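You operate a simulated robot arm through the tools that you are given. There is no shell and no other tool.

You run a simulated two-armed robot. Do the job below in one go: nothing can be reset, and whatever is moved stays where it is left.

Task
Reload shuttle one with the orange pirn from the colour rack.
Fine: the spent pirn goes into the EMPTY rack; close the shuttle's latch. Lay pirns thick end to the wall, in a shuttle at its latch.

The check looks at the end state, three seconds after you hand in, the way a careful person would. Anything else that was tipped, shoved, dropped, spilled or broken makes it a failure.

Robot
Two 7-joint arms with fingered hands on one trunk that stands fixed in place. Base frame: the origin is at the foot of the trunk, x ahead of it, y to its left, z up; the work surface is at about z = 648. Units: mm, degrees, N and s.
The left shoulder is at [50, 214, 869], the right one opposite. With the tool pointing down near the work surface each hand reaches from about 440 to 900 mm from the base axis, measured 20 degrees to its own side. Payload 3 kg a hand.
The TCP of each hand is the grasp point between the finger pads, 26 mm short of the fingertips. In the tool frame z runs along the fingers and y along their closing line. Largest opening 132 mm; the body of the gripper starts 73 mm behind the TCP. The gripper is a hand of 3 fingers: y runs from the thumb to the fingers, the wrist lies at [0, 0, -229] in the tool frame.
Orientation is that of the tool frame in the base frame, as a unit quaternion [w, x, y, z]. With the fingers straight down and closing along the base's y, the tool's x points along the base's -x, its y along +y and its z along -z.

Tools
- The arms move only by the tool play_rows. It takes "left_deltas", "right_deltas" or both (then of equal length, played together; a hand with none holds still); each is a list that holds one entry, the list of rows, each a list of 6 numbers: the turn, a rotation vector about the tool's x, y, z in units of 5 degrees (1.0 is 5 degrees), then the shift along the tool's x, y, z in units of 20 mm (1.0 is 20 mm). In form: [[[ax, ay, az, dx, dy, dz], ...]]. A call has 1 to 20 rows; each row shifts and turns the commanded pose from where the row before left it, along the tool's axes as they then stand. A call with a number of a shift or a turn outside -1 to 1 is refused whole. Rows are played at 5 a second. More than 50 mm and 8.6 degrees between two rows, and nothing of the call is played. A pose out of reach is approached as far as the arm can. The call stops where the force on the tool passes 40 N (or 10 N more than at its start, if that is more) or the arm is blocked; 0.2 s more then pass. In this call time passes only in rows, and 0.2 s behind the last. The reply holds the time, the measured pose of the TCP, the force on the tool along the base axes, the opening and the grip force, in the units named above and with some noise, with the torque about the TCP (base axes, N m) and any sound that the robot's microphone picked up.
- Cameras (640 x 400 px; columns grow to the right, rows downward): "scene" is now at [26.3, -17.2, 1485.7]; the picture's right is [-0.22, -0.97, 0.00], its down [-0.74, 0.17, -0.65] and it looks along [0.63, -0.15, -0.76] (base axes); focal length 328 px, centre (320, 200). "left" rides on the left gripper at [-62, 3, -92] in its tool frame; the picture's right is [-0.05, -1.00, 0.00], its down [0.83, -0.04, -0.56] and it looks along [0.55, -0.03, 0.83] (tool axes); focal length 230 px, centre (320, 200). "right" rides on the right gripper at [62, 3, -92] in its tool frame; the picture's right is [-0.05, 1.00, 0.00], its down [-0.83, -0.04, -0.56] and it looks along [-0.55, -0.03, 0.83] (tool axes); focal length 230 px, centre (320, 200). There is no depth. A picture from a camera that has moved, and an enlarged one, comes with that camera's place and axes in the base frame and with its lens.
- grab_frame(camera): a new picture of that camera. No time passes.
- set_fingers(finger1, finger2, thumb_bend, hand): sets how far each is bent, from 0 (flat) to 1 (curled in); at 0.3 the hand is open as for a grip, at 0.7 the pads meet at the TCP. One left out holds its place. A second passes; each finger stops where it meets its share of the squeeze, and holds until it gets a number again. It is the only way to open and close the hand. It gives what a move gives, with no picture; readings hold the bend of each and the force on the fingers (four entries, about 0 where the hand has none), thumb and palm.
- pan_tilt(pan, tilt): turns the head with the scene camera to pan (to the left, within 86 degrees either way) and tilt (down, from -29 to 69), counted from straight ahead of the robot. It gives what a move gives.
- zoom(camera, box): a new picture of the part [left, top, right, bottom] of that camera's present view, enlarged. No time passes.
- hand_in(): hands the job in; it is judged then, once.

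Nothing tells you positions but the pictures and the camera data. Unless the task says otherwise, let go and move clear before handing in.

The tools are called after "Request:" by a JSON object that holds its "method" and its "body". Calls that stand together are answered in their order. play_rows: Moves the arms, as the interface text tells. Its arguments: {"type":"object","properties":{"left_deltas":{"type":"array","items":{"type":"array","items":{"type":"array","items":{"type":"number"}}}},"right_deltas":{"type":"array","items":{"type":"array","items":{"type":"array","items":{"type":"number"}}}}},"required":[]} The other tools are called the same way: set_fingers (finger1, finger2, thumb_bend, hand) moves the fingers one by one; pan_tilt (pan, tilt) turns the head that bears the scene camera; grab_frame (camera) takes a picture; zoom (camera, box) takes an enlarged picture of a part of a camera's view; hand_in () hands the job in.

At the start:

```text
clock: 0.0
left_position: [588.1, 224.1, 1039.5]
left_orientation: [0.0, 0.0, 1.0, 0.0]
left_ft_force: [-0.5, -0.7, 0.3]
left_moment: [-0.03, -0.02, 0.0]
left_finger_gap: 131.8
left_grip_force: 0.1
left_shape: jaw
left_bend: [0.3, 0.3, 0.3]
left_finger forces: [0.0, 0.0, 0.0, 0.1, 0.1, 0.1]
right_position: [742.5, -346.9, 983.4]
right_orientation: [0.001, 0.0, 1.0, 0.0]
right_ft_force: [0.0, 0.4, -0.2]
right_moment: [-0.01, -0.02, -0.02]
right_finger_gap: 131.9
right_grip_force: 0.0
right_shape: jaw
right_bend: [0.3, 0.3, 0.3]
right_finger forces: [0.0, 0.0, 0.0, 0.0, 0.0, 0.0]
head pan, tilt: [-13.0, 49.7]
```

scene: 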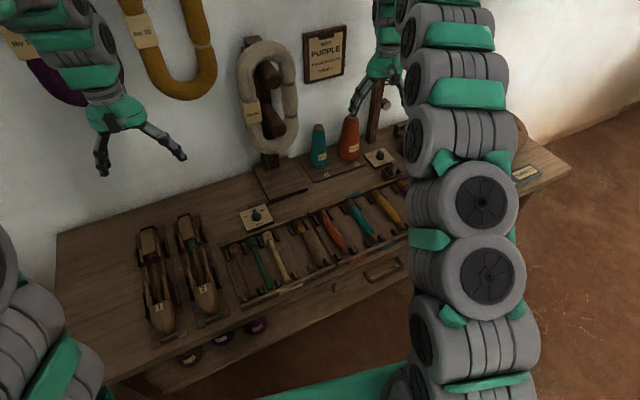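
right: 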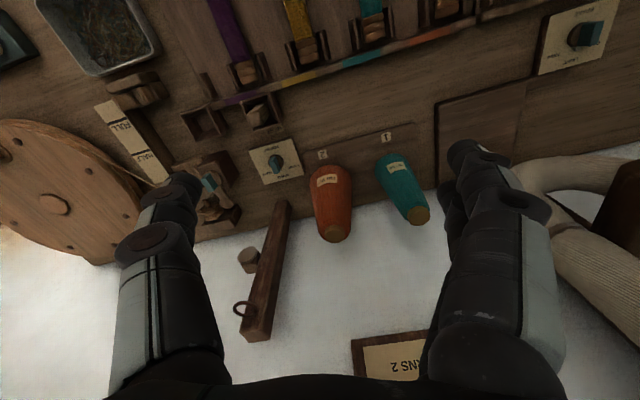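
left: 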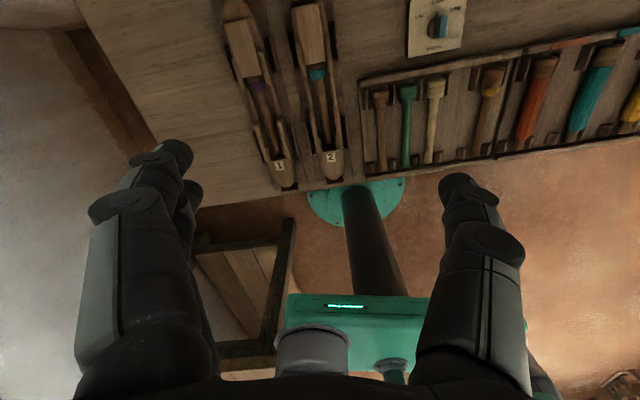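

I see a bench against a wall with two shuttles (1 and 2) on the left, a rack row of pirns in the middle, and the right arm in front of the right side. I'll enlarge the views first to read the labels and find the latch.

Request:
{"method": "zoom", "body": {"camera": "scene", "box": [100, 190, 260, 350]}}

Request:
{"method": "zoom", "body": {"camera": "scene", "box": [210, 170, 420, 310]}}

Request:
{"method": "zoom", "body": {"camera": "left", "box": [200, 0, 380, 200]}}

Request:
{"method": "zoom", "body": {"camera": "left", "box": [340, 0, 640, 200]}}

Request:
{"method": "zoom", "body": {"camera": "right", "box": [180, 0, 640, 200]}}

```text
2.50 times, centred on (180, 270) of scene
camera zoom: at [26.3, -17.2, 1485.7], right [-0.22, -0.97, 0.0], down [-0.74, 0.17, -0.65], along [0.63, -0.15, -0.76], focal length 820 px, centre (670, 25)
```

zoom: 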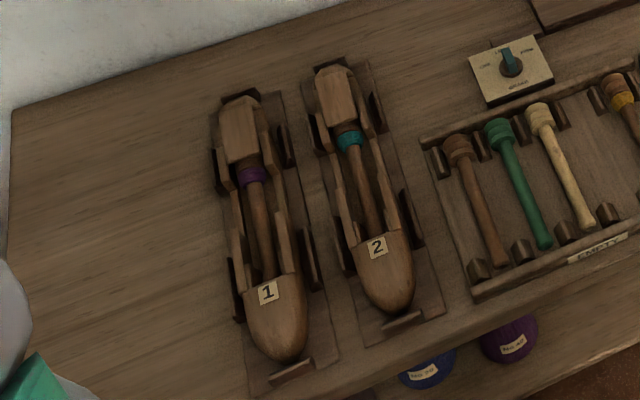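

```text
2.86 times, centred on (315, 240) of scene
camera zoom: at [26.3, -17.2, 1485.7], right [-0.22, -0.97, 0.0], down [-0.74, 0.17, -0.65], along [0.63, -0.15, -0.76], focal length 938 px, centre (334, 86)
```

zoom: 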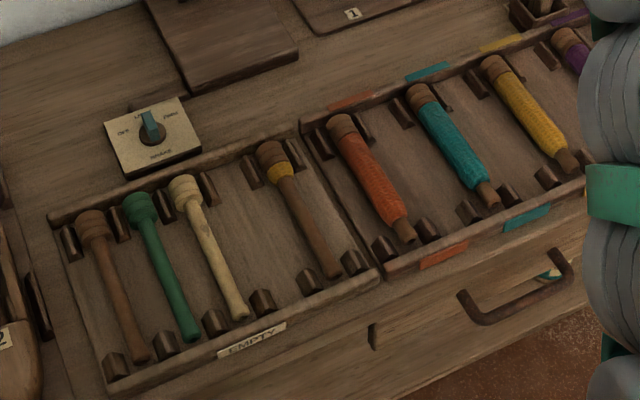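

```text
2.00 times, centred on (290, 100) of left
camera zoom: at [649.9, 227.6, 1131.5], right [0.05, -1.0, 0.0], down [-0.83, -0.04, 0.56], along [-0.55, -0.03, -0.83], focal length 460 px, centre (380, 400)
```

zoom: 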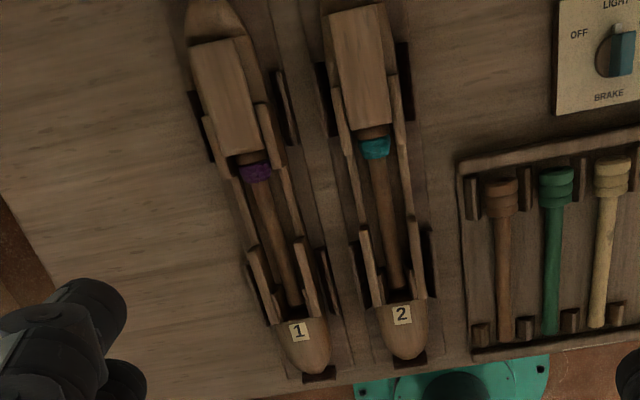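

```text
2.00 times, centred on (490, 100) of left
camera zoom: at [649.9, 227.6, 1131.5], right [0.05, -1.0, 0.0], down [-0.83, -0.04, 0.56], along [-0.55, -0.03, -0.83], focal length 460 px, centre (-20, 400)
```

zoom: 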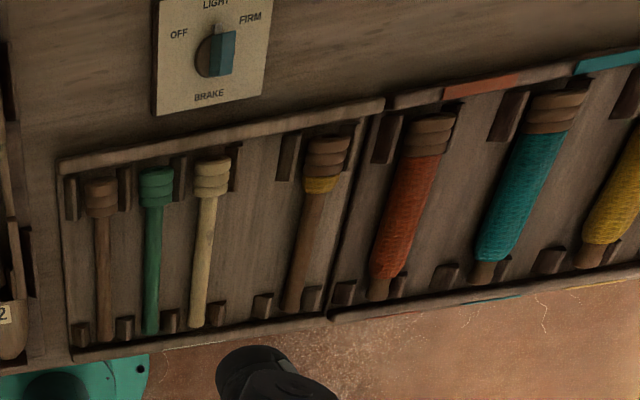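

```text
1.39 times, centred on (410, 100) of right
camera zoom: at [681.1, -344.8, 1075.5], right [0.05, 1.0, 0.0], down [0.83, -0.04, 0.56], along [0.55, -0.03, -0.83], focal length 320 px, centre (195, 339)
```

zoom: 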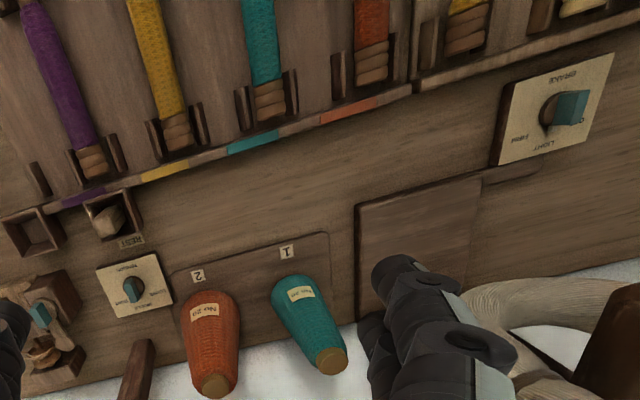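

The bench is turned about 11° and shuttle 1 is the leftmost one. Its spent pirn has a purple remnant and sits under a block at the wall end, which is probably the latch. I'll zoom in tighter to see how the latch works.

Request:
{"method": "zoom", "body": {"camera": "scene", "box": [130, 205, 210, 255]}}

Request:
{"method": "zoom", "body": {"camera": "scene", "box": [130, 250, 210, 345]}}

Request:
{"method": "zoom", "body": {"camera": "left", "box": [210, 0, 350, 100]}}

Request:
{"method": "zoom", "body": {"camera": "left", "box": [230, 90, 370, 200]}}

Request:
{"method": "zoom", "body": {"camera": "scene", "box": [225, 210, 345, 305]}}

Request:
{"method": "zoom", "body": {"camera": "scene", "box": [310, 175, 410, 275]}}

```text
8.00 times, centred on (170, 230) of scene
camera zoom: at [26.3, -17.2, 1485.7], right [-0.22, -0.97, 0.0], down [-0.74, 0.17, -0.65], along [0.63, -0.15, -0.76], focal length 2625 px, centre (1520, -40)
```

zoom: 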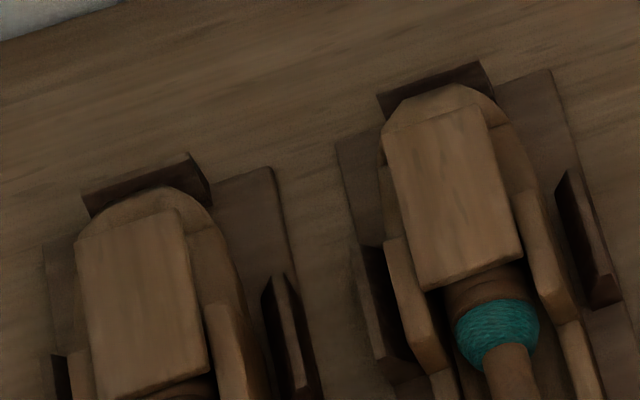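

```text
4.21 times, centred on (170, 298) of scene
camera zoom: at [26.3, -17.2, 1485.7], right [-0.22, -0.97, 0.0], down [-0.74, 0.17, -0.65], along [0.63, -0.15, -0.76], focal length 1382 px, centre (952, -210)
```

zoom: 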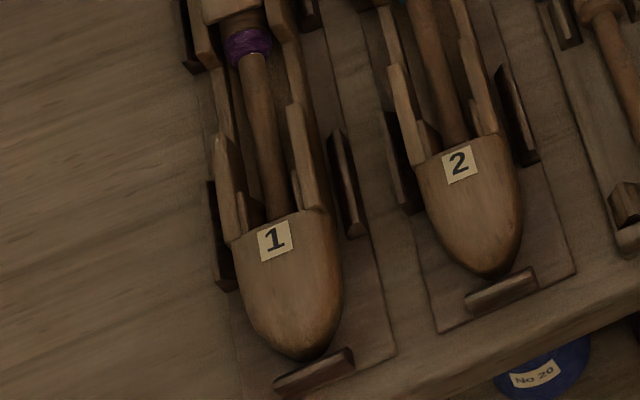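

```text
4.00 times, centred on (280, 50) of left
camera zoom: at [649.9, 227.6, 1131.5], right [0.05, -1.0, 0.0], down [-0.83, -0.04, 0.56], along [-0.55, -0.03, -0.83], focal length 920 px, centre (480, 800)
```

zoom: 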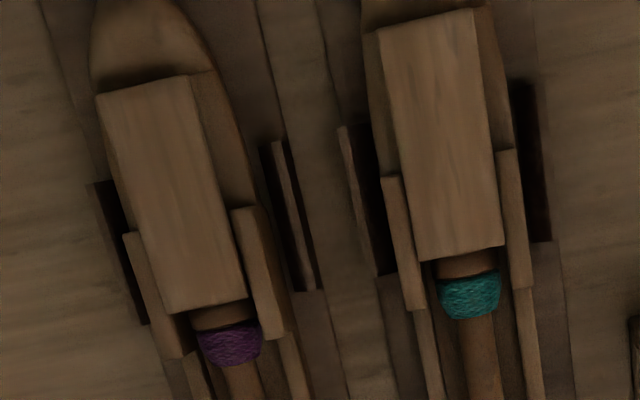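

```text
3.64 times, centred on (300, 145) of left
camera zoom: at [649.9, 227.6, 1131.5], right [0.05, -1.0, 0.0], down [-0.83, -0.04, 0.56], along [-0.55, -0.03, -0.83], focal length 837 px, centre (393, 400)
```

zoom: 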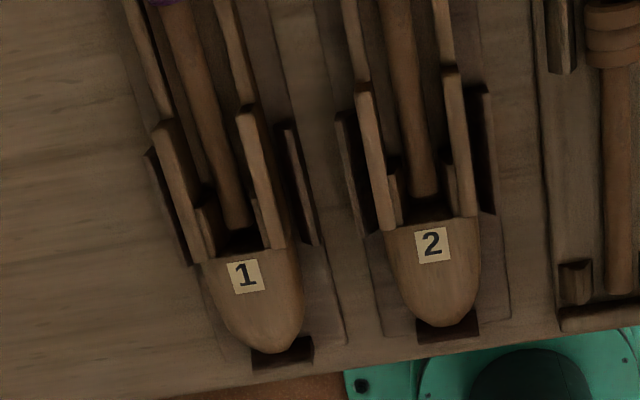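

```text
4.21 times, centred on (285, 258) of scene
camera zoom: at [26.3, -17.2, 1485.7], right [-0.22, -0.97, 0.0], down [-0.74, 0.17, -0.65], along [0.63, -0.15, -0.76], focal length 1382 px, centre (467, -42)
```

zoom: 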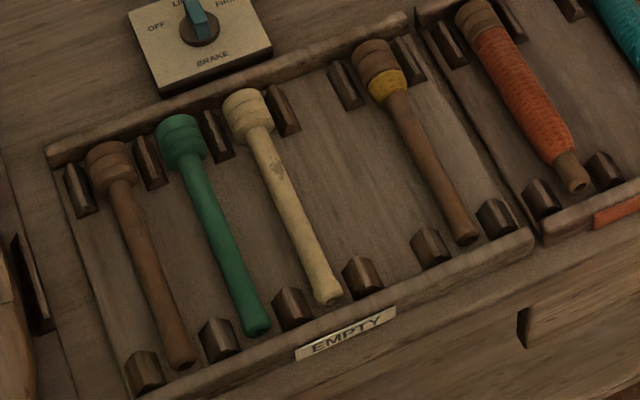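

```text
4.00 times, centred on (360, 225) of scene
camera zoom: at [26.3, -17.2, 1485.7], right [-0.22, -0.97, 0.0], down [-0.74, 0.17, -0.65], along [0.63, -0.15, -0.76], focal length 1313 px, centre (160, 100)
```

zoom: 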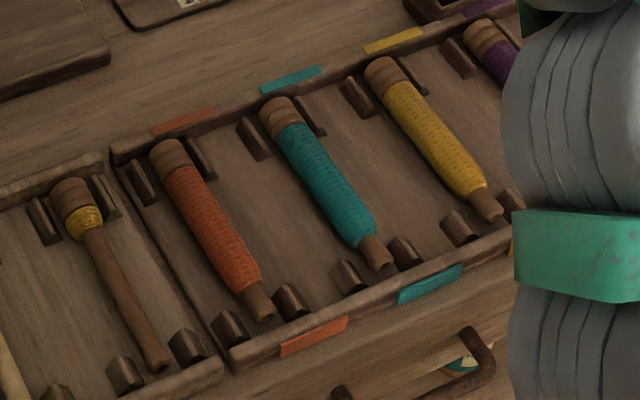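

Shuttle 1 runs from about (370, 286) at its nose to (685, 354) at the wall end, and the block at that end covers the pirn head. I'll bring the left hand above it for a closer look at the latch.

Request:
{"method": "play_rows", "body": {"left_deltas": [[[0, 0, 0, -0.2, 0.75, 0.9], [0, 0, 0, -0.2, 0.75, 0.9], [0, 0, 0, -0.2, 0.75, 0.9], [0, 0, 0, -0.2, 0.75, 0.9], [0, 0, 0, -0.2, 0.75, 0.9], [0, 0, 0, -0.2, 0.75, 0.9], [0, 0, 0, -0.2, 0.75, 0.9]]]}}

Request:
{"method": "grab_frame", "body": {"camera": "left"}}

Request:
{"method": "grab_frame", "body": {"camera": "scene"}}

```text
clock: 1.6
left_position: [617.4, 328.4, 911.2]
left_orientation: [0.0, 0.0, 1.0, 0.0]
left_ft_force: [-0.4, 0.2, -1.2]
left_moment: [-0.02, -0.02, -0.03]
left_finger_gap: 131.8
left_grip_force: 0.0
left_shape: jaw
left_bend: [0.3, 0.3, 0.3]
left_finger forces: [0.1, 0.0, 0.0, 0.0, 0.1, 0.0]
right_position: [741.9, -347.9, 983.3]
right_orientation: [0.0, 0.001, 1.0, 0.0]
right_ft_force: [-0.4, 0.5, -0.4]
right_moment: [0.02, 0.01, 0.04]
right_finger_gap: 131.8
right_grip_force: 0.0
right_shape: jaw
right_bend: [0.3, 0.3, 0.3]
right_finger forces: [0.1, 0.0, 0.0, 0.0, 0.0, 0.0]
head pan, tilt: [-13.0, 49.7]
```

```text
taken
camera left: at [677.9, 332.4, 1004.4], right [0.05, -1.0, 0.0], down [-0.83, -0.04, 0.56], along [-0.55, -0.03, -0.83], focal length 230 px, centre (320, 200)
```

left: 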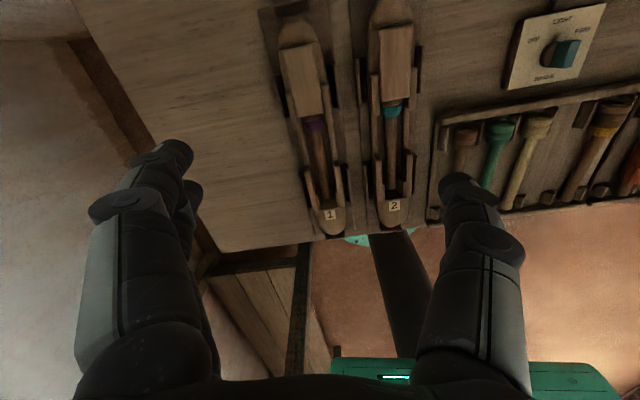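

```text
taken
```

scene: 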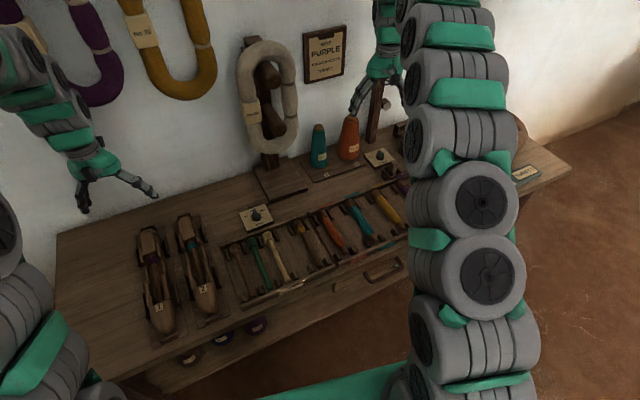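

The hand now sits over the far end of the shuttle, but its camera looks back toward the robot. I'll tilt the hand about 30° so the camera looks straight down at the latch.

Request:
{"method": "play_rows", "body": {"left_deltas": [[[0, -1, 0, 0, 0, 0], [0, -1, 0, 0, 0, 0], [0, -1, 0, 0, 0, 0], [0, -1, 0, 0, 0, 0], [0, -1, 0, 0, 0, 0], [0, -1, 0, 0, 0, 0]]]}}

Request:
{"method": "grab_frame", "body": {"camera": "left"}}

```text
clock: 3.0
left_position: [616.7, 329.1, 912.1]
left_orientation: [0.26, 0.0, 0.966, 0.0]
left_ft_force: [0.8, -0.4, 0.0]
left_moment: [0.02, 0.01, -0.02]
left_finger_gap: 131.7
left_grip_force: 0.2
left_shape: jaw
left_bend: [0.3, 0.3, 0.3]
left_finger forces: [0.0, 0.1, 0.0, 0.0, 0.1, 0.0]
right_position: [742.0, -347.9, 982.7]
right_orientation: [0.0, 0.0, 1.0, 0.0]
right_ft_force: [0.9, -0.1, -0.1]
right_moment: [-0.01, 0.01, 0.03]
right_finger_gap: 132.1
right_grip_force: 0.0
right_shape: jaw
right_bend: [0.3, 0.3, 0.3]
right_finger forces: [0.0, 0.0, 0.0, 0.0, 0.1, 0.1]
head pan, tilt: [-13.0, 49.7]
```

```text
taken
camera left: at [623.8, 332.6, 1024.1], right [0.04, -1.0, 0.03], down [-1.0, -0.04, 0.06], along [-0.06, -0.03, -1.0], focal length 230 px, centre (320, 200)
```

left: 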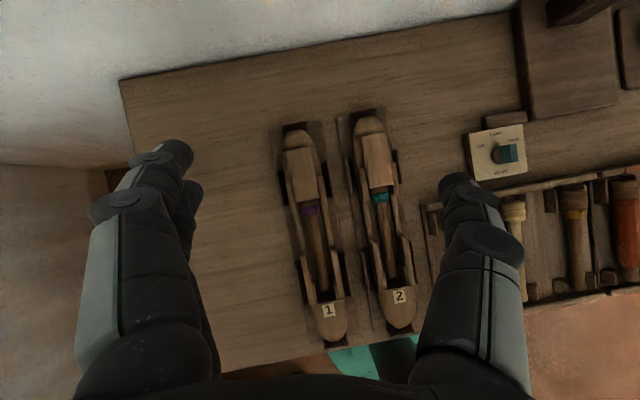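

Now I have a straight-down view. I'll zoom on shuttle 1, the latch and the racks.

Request:
{"method": "zoom", "body": {"camera": "left", "box": [265, 105, 345, 205]}}

Request:
{"method": "zoom", "body": {"camera": "left", "box": [280, 200, 360, 350]}}

Request:
{"method": "zoom", "body": {"camera": "scene", "box": [125, 215, 185, 255]}}

```text
4.00 times, centred on (305, 155) of left
camera zoom: at [623.8, 332.6, 1024.1], right [0.04, -1.0, 0.03], down [-1.0, -0.04, 0.06], along [-0.06, -0.03, -1.0], focal length 920 px, centre (380, 380)
```

zoom: 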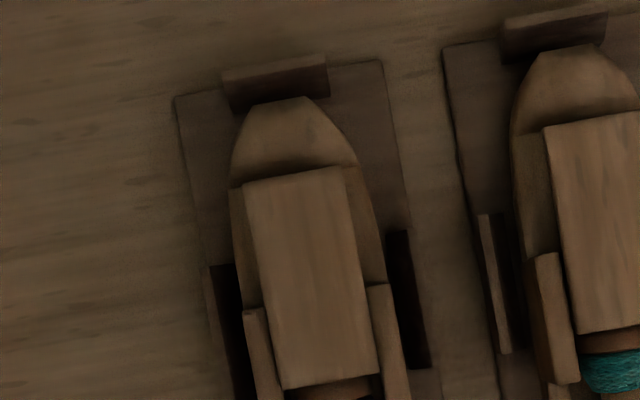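

```text
2.67 times, centred on (320, 275) of left
camera zoom: at [623.8, 332.6, 1024.1], right [0.04, -1.0, 0.03], down [-1.0, -0.04, 0.06], along [-0.06, -0.03, -1.0], focal length 614 px, centre (320, 0)
```

zoom: 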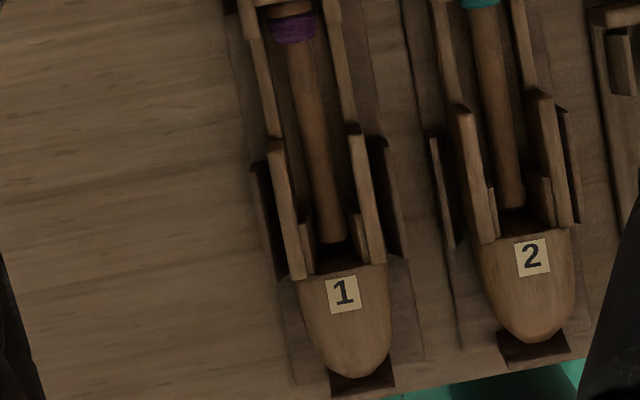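

```text
10.00 times, centred on (155, 235) of scene
camera zoom: at [26.3, -17.2, 1485.7], right [-0.22, -0.97, 0.0], down [-0.74, 0.17, -0.65], along [0.63, -0.15, -0.76], focal length 3281 px, centre (1970, -150)
```

zoom: 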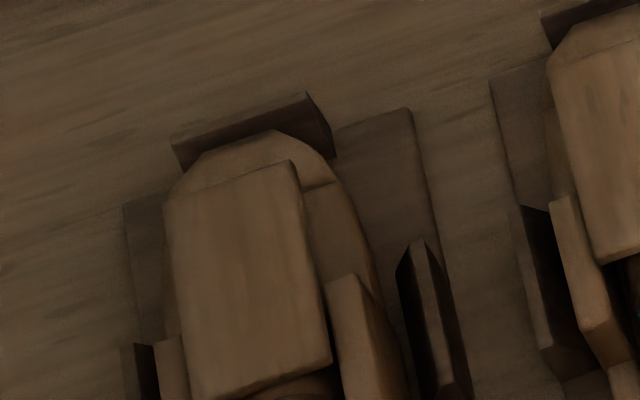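

The latch looks like a plank over the pirn butt, about 37 mm wide and 72 mm long. I need a side view to see the hinge and heights, so I'll move the left hand to the left of shuttle 1, stay high, and roll it to look across.

Request:
{"method": "play_rows", "body": {"left_deltas": [[[0, 0, 0, 0.467, 0.842, 0.808], [0, 0, 0, 0.467, 0.842, 0.808], [0, 0, 0, 0.467, 0.842, 0.808], [0, 0, 0, 0.467, 0.842, 0.808], [0, 0, 0, 0.467, 0.842, 0.808], [0, 0, 0, 0.467, 0.842, 0.808], [0.866, 0, -0.5, 0, 0, 0], [0.866, 0, -0.5, 0, 0, 0], [0.866, 0, -0.5, 0, 0, 0], [0.866, 0, -0.5, 0, 0, 0], [0.866, 0, -0.5, 0, 0, 0], [0.866, 0, -0.5, 0, 0, 0], [0.866, 0, -0.5, 0, 0, 0], [0.866, 0, -0.5, 0, 0, 0], [0.866, 0, -0.5, 0, 0, 0]]]}}

Request:
{"method": "grab_frame", "body": {"camera": "left"}}

```text
clock: 6.2
left_position: [616.2, 429.5, 802.6]
left_orientation: [0.239, -0.1, 0.892, -0.37]
left_ft_force: [0.2, -0.4, -0.3]
left_moment: [0.01, -0.02, 0.03]
left_finger_gap: 131.9
left_grip_force: 0.0
left_shape: jaw
left_bend: [0.3, 0.3, 0.3]
left_finger forces: [0.0, 0.0, 0.0, 0.0, 0.0, 0.0]
right_position: [741.7, -347.3, 982.8]
right_orientation: [0.0, 0.0, 1.0, 0.0]
right_ft_force: [0.3, 0.0, -0.3]
right_moment: [-0.01, -0.06, 0.03]
right_finger_gap: 132.0
right_grip_force: 0.0
right_shape: jaw
right_bend: [0.3, 0.3, 0.3]
right_finger forces: [0.0, 0.0, 0.0, 0.0, 0.1, 0.0]
head pan, tilt: [-13.0, 49.7]
```

```text
taken
camera left: at [623.5, 511.2, 877.1], right [0.05, -0.69, 0.73], down [-1.0, 0.02, 0.08], along [-0.06, -0.73, -0.68], focal length 230 px, centre (320, 200)
```

left: 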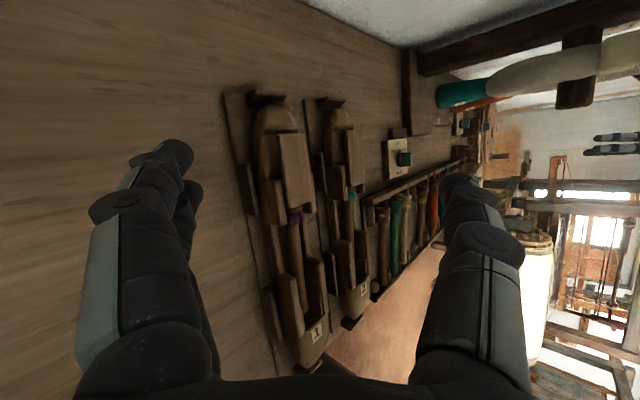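

Request:
{"method": "zoom", "body": {"camera": "left", "box": [210, 80, 370, 240]}}

Request:
{"method": "zoom", "body": {"camera": "left", "box": [240, 220, 360, 370]}}

Request:
{"method": "zoom", "body": {"camera": "left", "box": [360, 150, 460, 280]}}

```text
2.50 times, centred on (290, 160) of left
camera zoom: at [623.5, 511.2, 877.1], right [0.05, -0.69, 0.73], down [-1.0, 0.02, 0.08], along [-0.06, -0.73, -0.68], focal length 575 px, centre (395, 300)
```

zoom: 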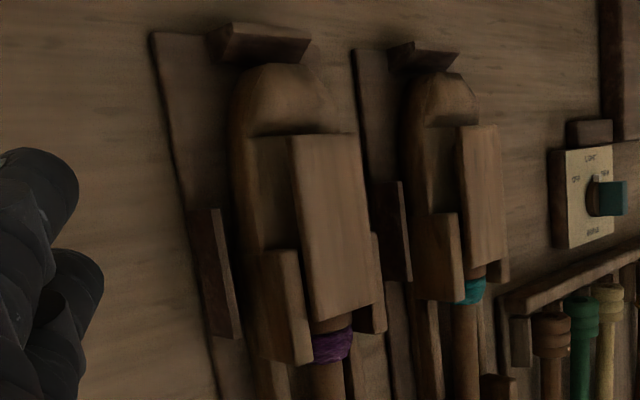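

```text
2.67 times, centred on (300, 295) of left
camera zoom: at [623.5, 511.2, 877.1], right [0.05, -0.69, 0.73], down [-1.0, 0.02, 0.08], along [-0.06, -0.73, -0.68], focal length 614 px, centre (373, -53)
```

zoom: 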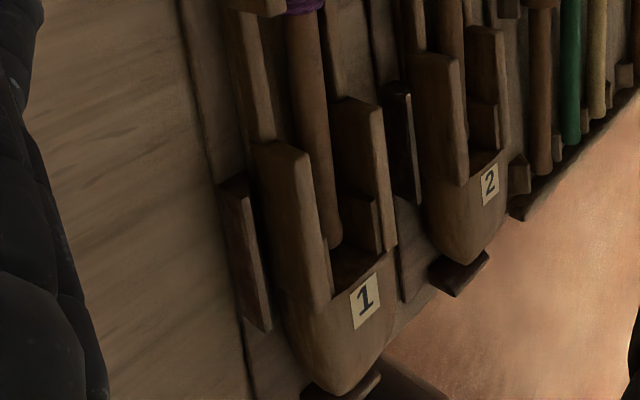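

```text
3.08 times, centred on (410, 215) of left
camera zoom: at [623.5, 511.2, 877.1], right [0.05, -0.69, 0.73], down [-1.0, 0.02, 0.08], along [-0.06, -0.73, -0.68], focal length 708 px, centre (43, 154)
```

zoom: 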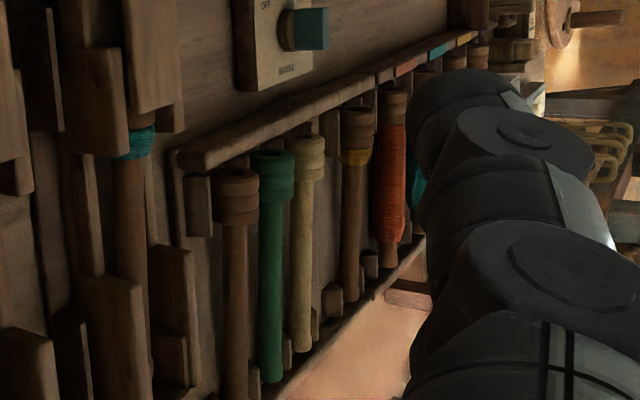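

Request:
{"method": "zoom", "body": {"camera": "left", "box": [255, 100, 325, 180]}}

Request:
{"method": "zoom", "body": {"camera": "left", "box": [265, 165, 335, 245]}}

```text
5.00 times, centred on (290, 140) of left
camera zoom: at [623.5, 511.2, 877.1], right [0.05, -0.69, 0.73], down [-1.0, 0.02, 0.08], along [-0.06, -0.73, -0.68], focal length 1150 px, centre (470, 500)
```

zoom: 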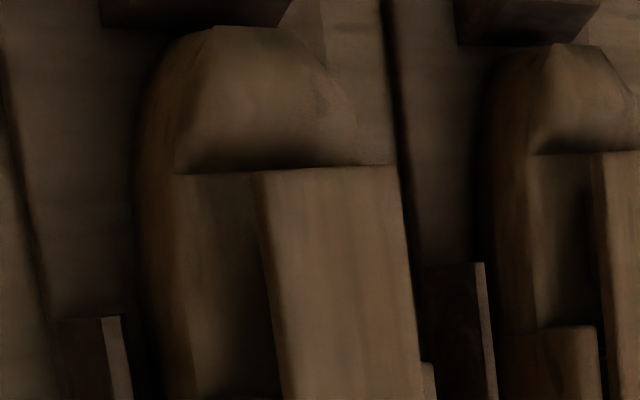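

```text
5.00 times, centred on (300, 205) of left
camera zoom: at [623.5, 511.2, 877.1], right [0.05, -0.69, 0.73], down [-1.0, 0.02, 0.08], along [-0.06, -0.73, -0.68], focal length 1150 px, centre (420, 175)
```

zoom: 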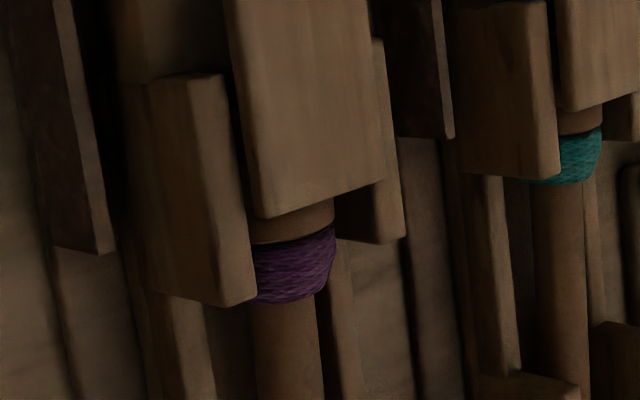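

Request:
{"method": "zoom", "body": {"camera": "scene", "box": [135, 235, 175, 275]}}

Request:
{"method": "zoom", "body": {"camera": "scene", "box": [172, 210, 222, 260]}}

```text
10.00 times, centred on (155, 255) of scene
camera zoom: at [26.3, -17.1, 1485.7], right [-0.22, -0.97, 0.0], down [-0.74, 0.17, -0.65], along [0.63, -0.15, -0.76], focal length 3281 px, centre (1970, -350)
```

zoom: 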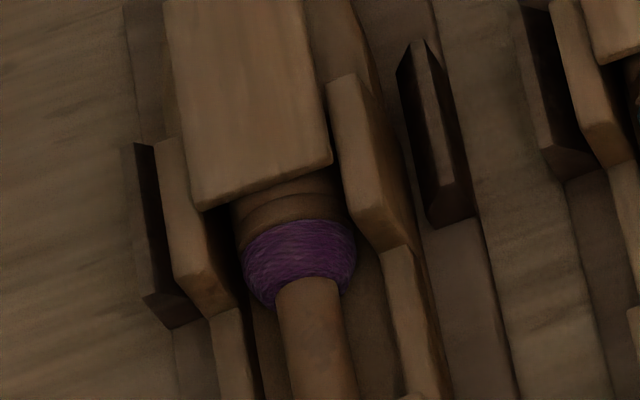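

```text
8.00 times, centred on (197, 235) of scene
camera zoom: at [26.3, -17.1, 1485.7], right [-0.22, -0.97, 0.0], down [-0.74, 0.17, -0.65], along [0.63, -0.15, -0.76], focal length 2625 px, centre (1304, -80)
```

zoom: 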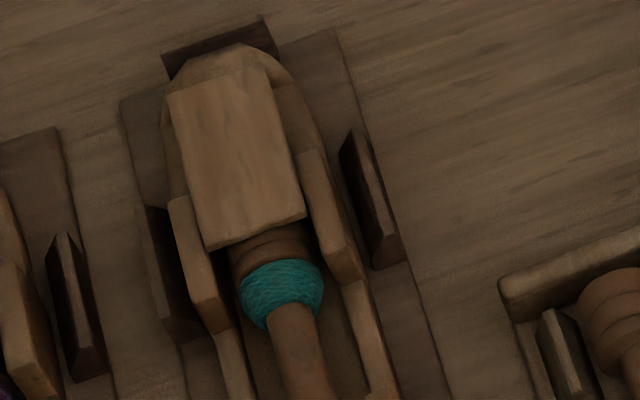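

Request:
{"method": "zoom", "body": {"camera": "left", "box": [270, 215, 340, 285]}}

Request:
{"method": "zoom", "body": {"camera": "scene", "box": [140, 255, 190, 310]}}

Request:
{"method": "zoom", "body": {"camera": "left", "box": [120, 120, 220, 220]}}

```text
5.71 times, centred on (305, 250) of left
camera zoom: at [623.5, 511.2, 877.1], right [0.05, -0.69, 0.73], down [-1.0, 0.02, 0.08], along [-0.06, -0.73, -0.68], focal length 1315 px, centre (406, -86)
```

zoom: 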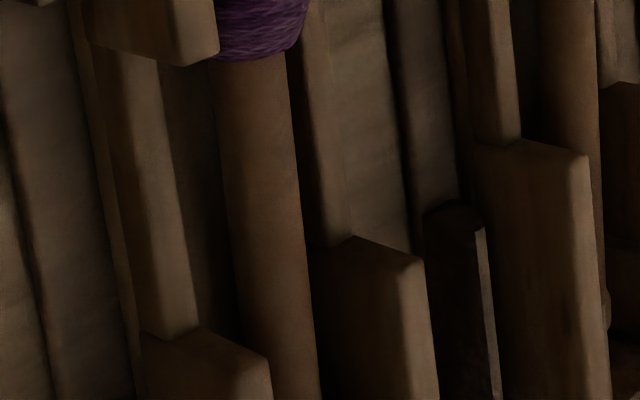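

```text
7.27 times, centred on (165, 282) of scene
camera zoom: at [26.3, -17.1, 1485.7], right [-0.22, -0.97, 0.0], down [-0.74, 0.17, -0.65], along [0.63, -0.15, -0.76], focal length 2386 px, centre (1447, -400)
```

zoom: 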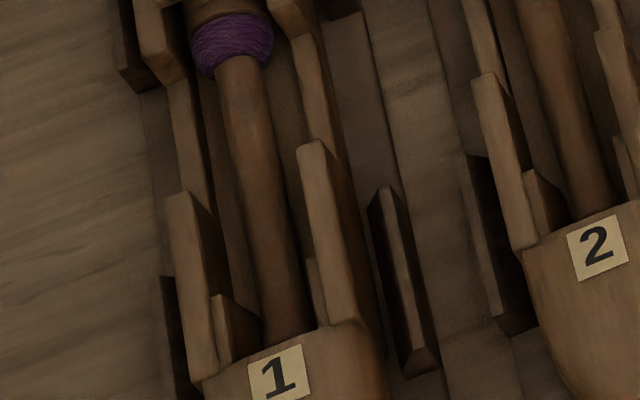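

```text
4.00 times, centred on (170, 170) of left
camera zoom: at [623.5, 511.2, 877.1], right [0.05, -0.69, 0.73], down [-1.0, 0.02, 0.08], along [-0.06, -0.73, -0.68], focal length 920 px, centre (920, 320)
```

zoom: 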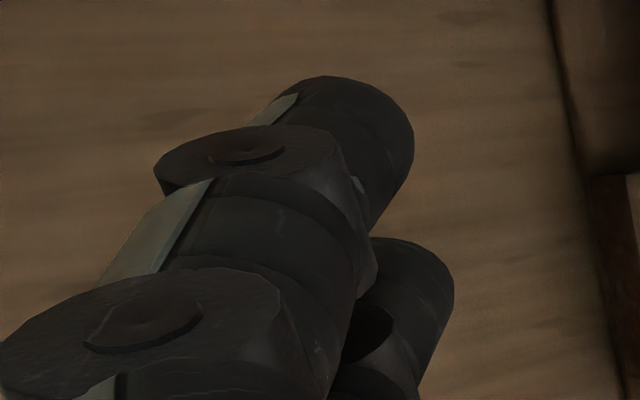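

The latch plate's top is at about z = 687, from (602, 340) at its front to (676, 357) at its wall end. The cheeks beside its front half are just as high, and its back-half sides stand free above shoulders at about z = 668. I'll straighten the hand and yaw it about 12.5° to line up with the shuttle.

Request:
{"method": "play_rows", "body": {"left_deltas": [[[-0.866, 0, 0.5, 0, 0, 0], [-0.866, 0, 0.5, 0, 0, 0], [-0.866, 0, 0.5, 0, 0, 0], [-0.866, 0, 0.5, 0, 0, 0], [-0.866, 0, 0.5, 0, 0, 0], [-0.866, 0, 0.5, 0, 0, 0], [-0.866, 0, 0.5, 0, 0, 0], [-0.866, 0, 0.5, 0, 0, 0], [-0.866, 0, 0.5, 0, 0, 0], [0, 1, 0, 0, 0, 0], [0, 1, 0, 0, 0, 0], [0, 1, 0, 0, 0, 0], [0, 1, 0, 0, 0, 0], [0, 1, 0, 0, 0, 0], [0, 1, 0, 0, 0, 0], [0, 0, -0.833, 0, 0, 0], [0, 0, -0.833, 0, 0, 0], [0, 0, -0.833, 0, 0, 0]]]}}

Request:
{"method": "grab_frame", "body": {"camera": "left"}}

```text
clock: 10.0
left_position: [616.7, 430.2, 800.0]
left_orientation: [-0.001, -0.108, 0.994, 0.0]
left_ft_force: [-0.7, 0.0, 0.1]
left_moment: [-0.03, -0.02, 0.02]
left_finger_gap: 131.7
left_grip_force: 0.1
left_shape: jaw
left_bend: [0.3, 0.3, 0.3]
left_finger forces: [0.0, 0.0, 0.1, 0.0, 0.1, 0.0]
right_position: [741.4, -348.2, 984.3]
right_orientation: [0.001, 0.0, 1.0, 0.0]
right_ft_force: [-0.6, -0.6, 0.3]
right_moment: [0.0, 0.0, -0.01]
right_finger_gap: 132.0
right_grip_force: 0.0
right_shape: jaw
right_bend: [0.3, 0.3, 0.3]
right_finger forces: [0.1, 0.0, 0.0, 0.0, 0.0, 0.0]
head pan, tilt: [-13.0, 49.7]
```

```text
taken
camera left: at [675.7, 446.5, 892.9], right [0.27, -0.96, 0.0], down [-0.8, -0.22, 0.56], along [-0.54, -0.15, -0.83], focal length 230 px, centre (320, 200)
```

left: 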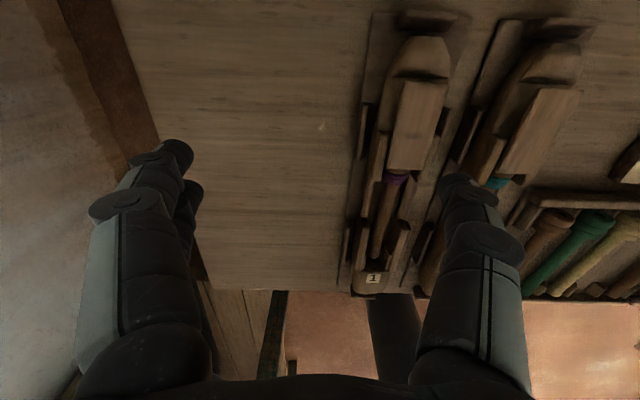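

Aligned and clear. I'll test how the fingers move in free air, first finger1 flat and then both closing to a narrow gap, to see which finger is which and where the tips go.

Request:
{"method": "set_fingers", "body": {"hand": "left", "finger1": 0.0, "finger2": 0.55, "thumb_bend": 0.55}}

Request:
{"method": "grab_frame", "body": {"camera": "left"}}

Request:
{"method": "zoom", "body": {"camera": "scene", "box": [40, 130, 200, 270]}}

```text
clock: 11.0
left_position: [617.3, 430.3, 800.5]
left_orientation: [0.0, -0.109, 0.994, 0.001]
left_ft_force: [0.3, -0.7, 0.0]
left_moment: [-0.05, -0.04, -0.03]
left_finger_gap: 124.1
left_grip_force: 0.0
left_shape: fingers
left_bend: [0.0, 0.55, 0.55]
left_finger forces: [0.1, 0.0, 0.0, 0.0, 0.1, 0.1]
right_position: [742.1, -347.8, 983.3]
right_orientation: [-0.001, 0.0, 1.0, 0.0]
right_ft_force: [0.5, -0.3, -0.2]
right_moment: [0.02, 0.0, 0.01]
right_finger_gap: 132.0
right_grip_force: 0.0
right_shape: jaw
right_bend: [0.3, 0.3, 0.3]
right_finger forces: [0.0, 0.0, 0.1, 0.0, 0.1, 0.0]
head pan, tilt: [-13.0, 49.7]
```

```text
taken
camera left: at [675.9, 446.5, 893.0], right [0.27, -0.96, 0.0], down [-0.8, -0.22, 0.56], along [-0.54, -0.15, -0.83], focal length 230 px, centre (320, 200)
```

left: 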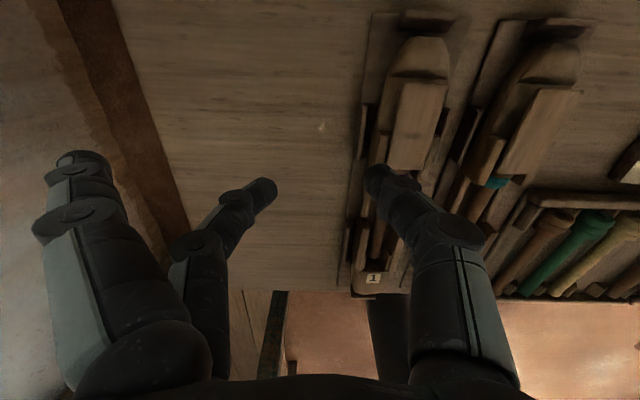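

```text
2.86 times, centred on (120, 200) of scene
camera zoom: at [26.3, -17.2, 1485.7], right [-0.22, -0.97, 0.0], down [-0.74, 0.17, -0.65], along [0.63, -0.15, -0.76], focal length 938 px, centre (891, 200)
```

zoom: 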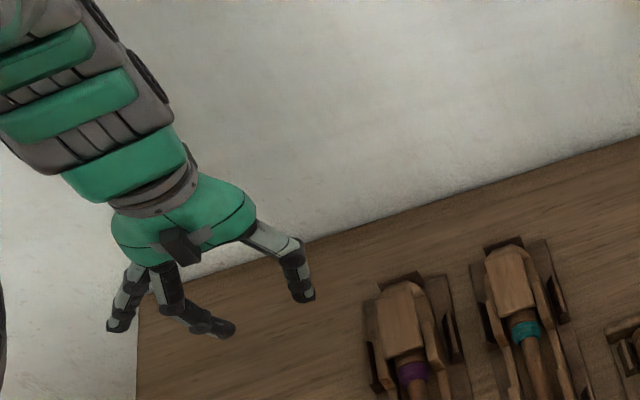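

Request:
{"method": "set_fingers", "body": {"hand": "left", "finger1": 0.62, "finger2": 0.62, "thumb_bend": 0.62}}

Request:
{"method": "grab_frame", "body": {"camera": "left"}}

Request:
{"method": "zoom", "body": {"camera": "scene", "box": [60, 190, 140, 250]}}

```text
clock: 12.0
left_position: [617.7, 429.0, 800.3]
left_orientation: [0.0, -0.108, 0.994, 0.001]
left_ft_force: [0.0, 0.1, 0.5]
left_moment: [0.02, 0.01, 0.01]
left_finger_gap: 29.1
left_grip_force: 0.0
left_shape: fingers
left_bend: [0.62, 0.62, 0.62]
left_finger forces: [0.1, 0.1, 0.0, 0.0, 0.1, 0.1]
right_position: [742.6, -347.4, 983.2]
right_orientation: [0.0, 0.0, 1.0, 0.0]
right_ft_force: [0.2, -0.2, -0.9]
right_moment: [-0.01, -0.01, 0.01]
right_finger_gap: 132.1
right_grip_force: 0.1
right_shape: jaw
right_bend: [0.3, 0.3, 0.3]
right_finger forces: [0.1, 0.0, 0.0, 0.0, 0.0, 0.0]
head pan, tilt: [-13.0, 49.7]
```

```text
taken
camera left: at [675.9, 446.5, 893.0], right [0.27, -0.96, 0.0], down [-0.8, -0.22, 0.56], along [-0.54, -0.15, -0.83], focal length 230 px, centre (320, 200)
```

left: 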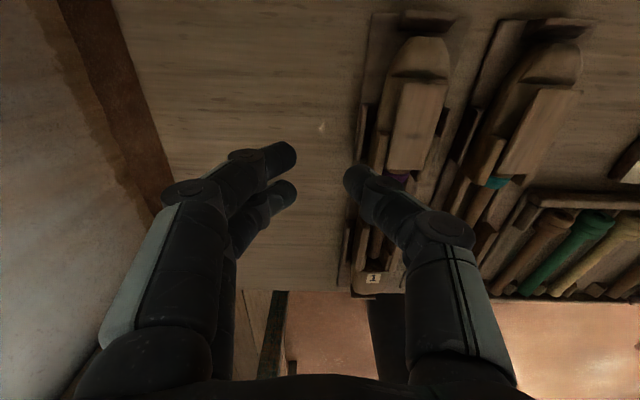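

```text
6.67 times, centred on (100, 220) of scene
camera zoom: at [26.3, -17.2, 1485.7], right [-0.22, -0.97, 0.0], down [-0.74, 0.17, -0.65], along [0.63, -0.15, -0.76], focal length 2188 px, centre (1787, 67)
```

zoom: 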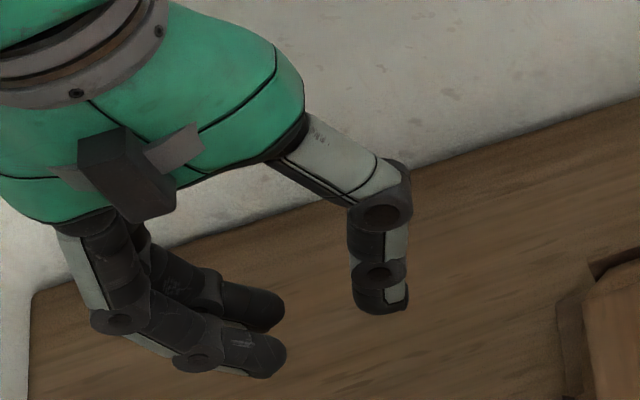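

The fingers curl inward like a claw. Finger1 is on the wall side of the hand, finger2 on the robot side, and flattening a finger lifts it out of the way. I'll use finger2 and the thumb on the latch, with finger1 flat, and move above the latch's back half to look.

Request:
{"method": "set_fingers", "body": {"hand": "left", "finger1": 0.0, "finger2": 0.48, "thumb_bend": 0.48}}

Request:
{"method": "play_rows", "body": {"left_deltas": [[[0, 0, 0, -0.235, -0.84, 0.2], [0, 0, 0, -0.235, -0.84, 0.2], [0, 0, 0, -0.235, -0.84, 0.2], [0, 0, 0, -0.235, -0.84, 0.2], [0, 0, 0, -0.235, -0.84, 0.2]]]}}

Request:
{"method": "grab_frame", "body": {"camera": "left"}}

Request:
{"method": "zoom", "body": {"camera": "left", "box": [230, 60, 410, 240]}}

Request:
{"method": "zoom", "body": {"camera": "scene", "box": [90, 170, 190, 270]}}

```text
clock: 13.0
left_position: [617.2, 430.1, 800.7]
left_orientation: [0.0, -0.108, 0.994, 0.0]
left_ft_force: [-0.3, -0.4, 0.1]
left_moment: [-0.02, -0.01, 0.01]
left_finger_gap: 135.1
left_grip_force: 0.0
left_shape: fingers
left_bend: [0.0, 0.48, 0.48]
left_finger forces: [0.0, 0.0, 0.1, 0.0, 0.0, 0.1]
right_position: [741.7, -348.6, 983.6]
right_orientation: [0.0, 0.0, 1.0, 0.0]
right_ft_force: [0.1, 0.1, -0.4]
right_moment: [0.02, 0.0, -0.01]
right_finger_gap: 131.7
right_grip_force: 0.0
right_shape: jaw
right_bend: [0.3, 0.3, 0.3]
right_finger forces: [0.0, 0.1, 0.0, 0.1, 0.0, 0.1]
head pan, tilt: [-13.0, 49.7]
```

```text
clock: 14.2
left_position: [657.8, 353.8, 780.4]
left_orientation: [-0.001, -0.11, 0.994, 0.001]
left_ft_force: [0.4, -0.7, 0.3]
left_moment: [0.02, 0.0, -0.01]
left_finger_gap: 135.3
left_grip_force: 0.1
left_shape: fingers
left_bend: [0.0, 0.48, 0.48]
left_finger forces: [0.0, 0.0, 0.0, 0.0, 0.0, 0.1]
right_position: [741.5, -347.5, 982.9]
right_orientation: [-0.001, 0.0, 1.0, 0.0]
right_ft_force: [0.1, 0.1, -1.1]
right_moment: [-0.02, 0.01, 0.02]
right_finger_gap: 131.8
right_grip_force: 0.2
right_shape: jaw
right_bend: [0.3, 0.3, 0.3]
right_finger forces: [0.1, 0.0, 0.1, 0.1, 0.1, 0.0]
head pan, tilt: [-13.0, 49.7]
```

```text
taken
camera left: at [717.3, 369.1, 872.6], right [0.27, -0.96, 0.0], down [-0.8, -0.22, 0.56], along [-0.54, -0.15, -0.83], focal length 230 px, centre (320, 200)
```

left: 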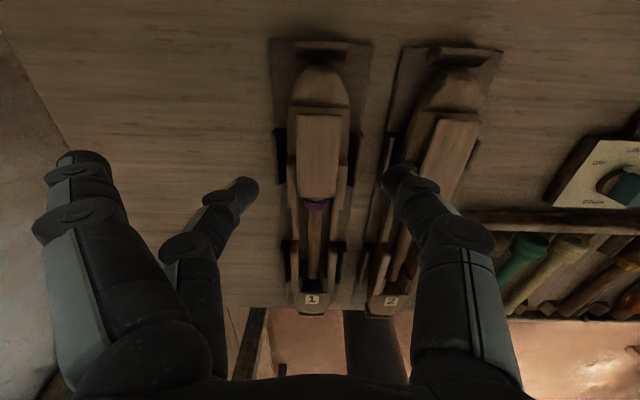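

```text
2.22 times, centred on (320, 150) of left
camera zoom: at [717.3, 369.1, 872.6], right [0.27, -0.96, 0.0], down [-0.8, -0.22, 0.56], along [-0.54, -0.15, -0.83], focal length 511 px, centre (320, 311)
```

zoom: 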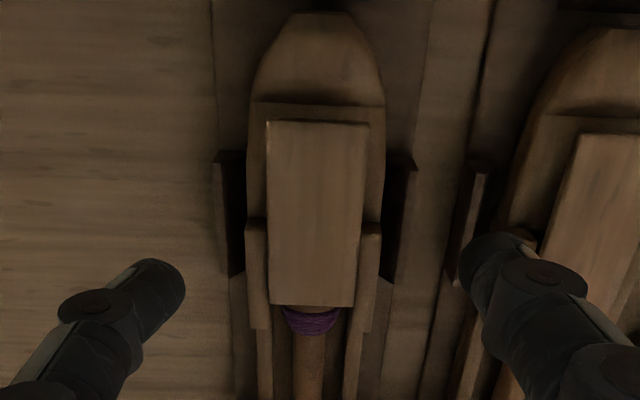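

```text
4.00 times, centred on (140, 220) of scene
camera zoom: at [26.3, -17.2, 1485.7], right [-0.22, -0.97, 0.0], down [-0.74, 0.17, -0.65], along [0.63, -0.15, -0.76], focal length 1313 px, centre (1040, 120)
```

zoom: 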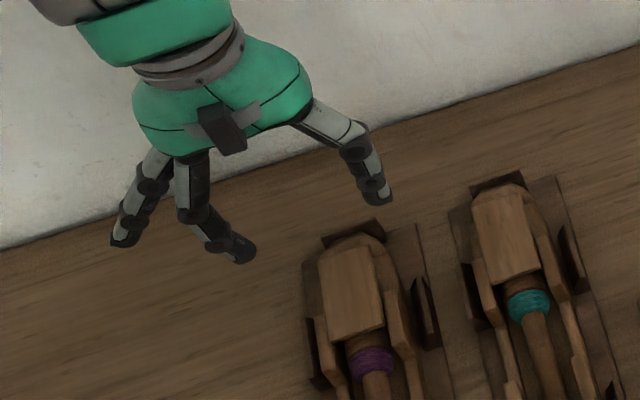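

The hand is centred over the latch to within about 1 mm, and the side gap clear of the cheeks is about 38 mm long. I'll shift 6 mm toward the wall and lower so the tips come beside the plate.

Request:
{"method": "play_rows", "body": {"left_deltas": [[[0, 0, 0, -0.07, 0.01, 0.9], [0, 0, 0, -0.07, 0.01, 0.9], [0, 0, 0, -0.07, 0.01, 0.9], [0, 0, 0, -0.07, 0.01, 0.9]]]}}

Request:
{"method": "grab_frame", "body": {"camera": "left"}}

Request:
{"method": "zoom", "body": {"camera": "left", "box": [230, 80, 410, 260]}}

Request:
{"method": "zoom", "body": {"camera": "scene", "box": [100, 190, 200, 290]}}

```text
clock: 15.2
left_position: [664.7, 355.1, 709.0]
left_orientation: [0.0, -0.109, 0.994, -0.001]
left_ft_force: [0.3, -0.4, -0.4]
left_moment: [-0.01, 0.0, 0.0]
left_finger_gap: 135.4
left_grip_force: 0.1
left_shape: fingers
left_bend: [0.0, 0.48, 0.48]
left_finger forces: [0.1, 0.0, 0.0, 0.0, 0.0, 0.0]
right_position: [741.9, -347.9, 982.7]
right_orientation: [0.0, 0.0, 1.0, 0.0]
right_ft_force: [0.0, 0.4, 0.4]
right_moment: [0.0, 0.04, 0.02]
right_finger_gap: 131.8
right_grip_force: 0.0
right_shape: jaw
right_bend: [0.3, 0.3, 0.3]
right_finger forces: [0.0, 0.1, 0.0, 0.0, 0.0, 0.1]
head pan, tilt: [-13.0, 49.7]
```

```text
taken
camera left: at [723.5, 371.9, 801.3], right [0.27, -0.96, 0.0], down [-0.8, -0.22, 0.55], along [-0.53, -0.15, -0.83], focal length 230 px, centre (320, 200)
```

left: 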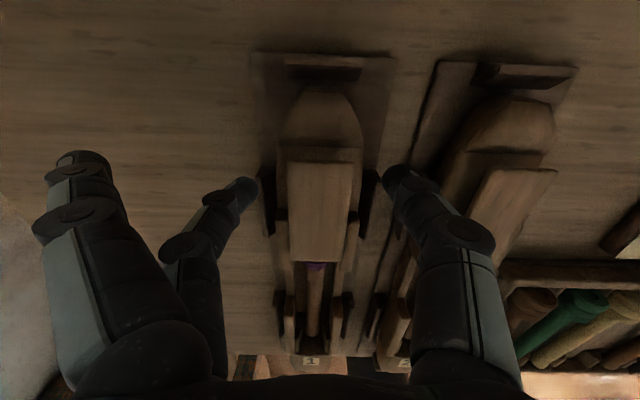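

```text
2.22 times, centred on (320, 170) of left
camera zoom: at [723.5, 371.9, 801.3], right [0.27, -0.96, 0.0], down [-0.8, -0.22, 0.55], along [-0.53, -0.15, -0.83], focal length 511 px, centre (320, 267)
```

zoom: 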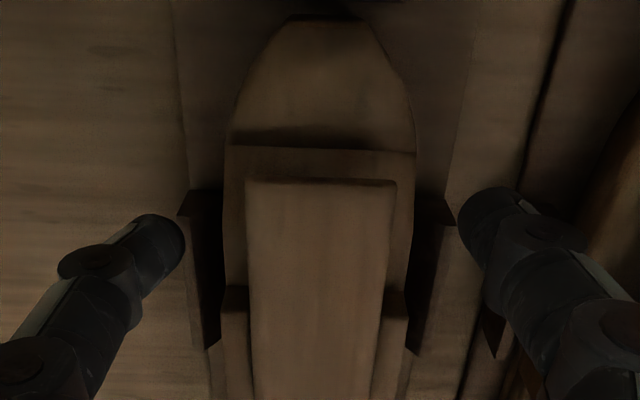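

```text
4.00 times, centred on (150, 240) of scene
camera zoom: at [26.4, -17.2, 1485.7], right [-0.22, -0.97, 0.0], down [-0.74, 0.17, -0.65], along [0.63, -0.15, -0.76], focal length 1313 px, centre (1000, 40)
```

zoom: 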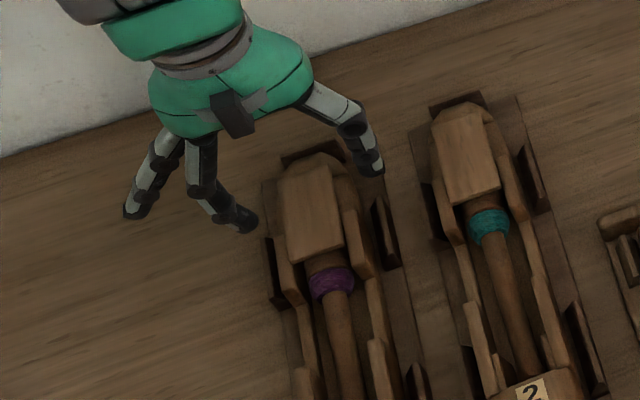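

Request:
{"method": "zoom", "body": {"camera": "scene", "box": [138, 224, 168, 250]}}

Request:
{"method": "zoom", "body": {"camera": "left", "box": [280, 140, 370, 220]}}

```text
15.38 times, centred on (153, 237) of scene
camera zoom: at [26.4, -17.2, 1485.7], right [-0.22, -0.97, 0.0], down [-0.74, 0.17, -0.65], along [0.63, -0.15, -0.76], focal length 5048 px, centre (2889, -369)
```

zoom: 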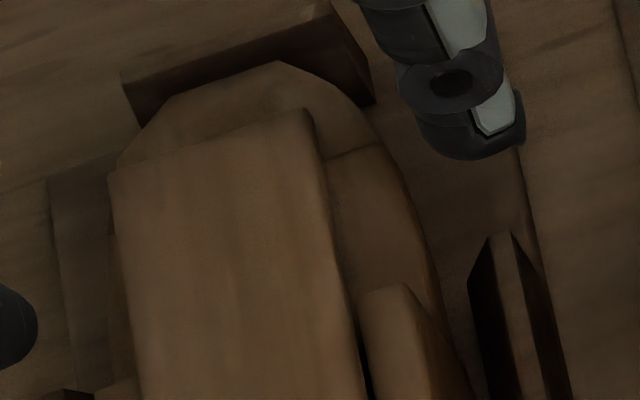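

```text
5.00 times, centred on (325, 180) of left
camera zoom: at [723.5, 371.9, 801.3], right [0.27, -0.96, 0.0], down [-0.8, -0.22, 0.55], along [-0.53, -0.15, -0.83], focal length 1150 px, centre (295, 300)
```

zoom: 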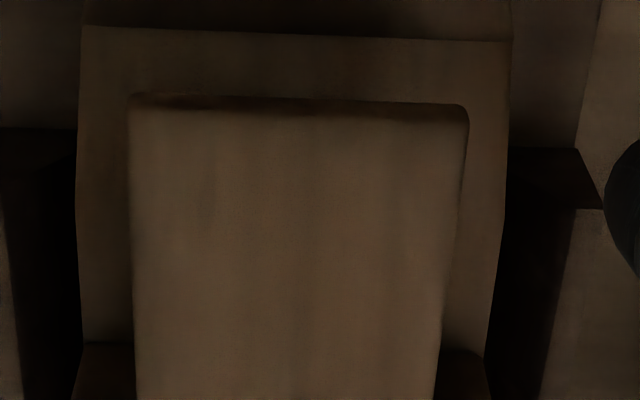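

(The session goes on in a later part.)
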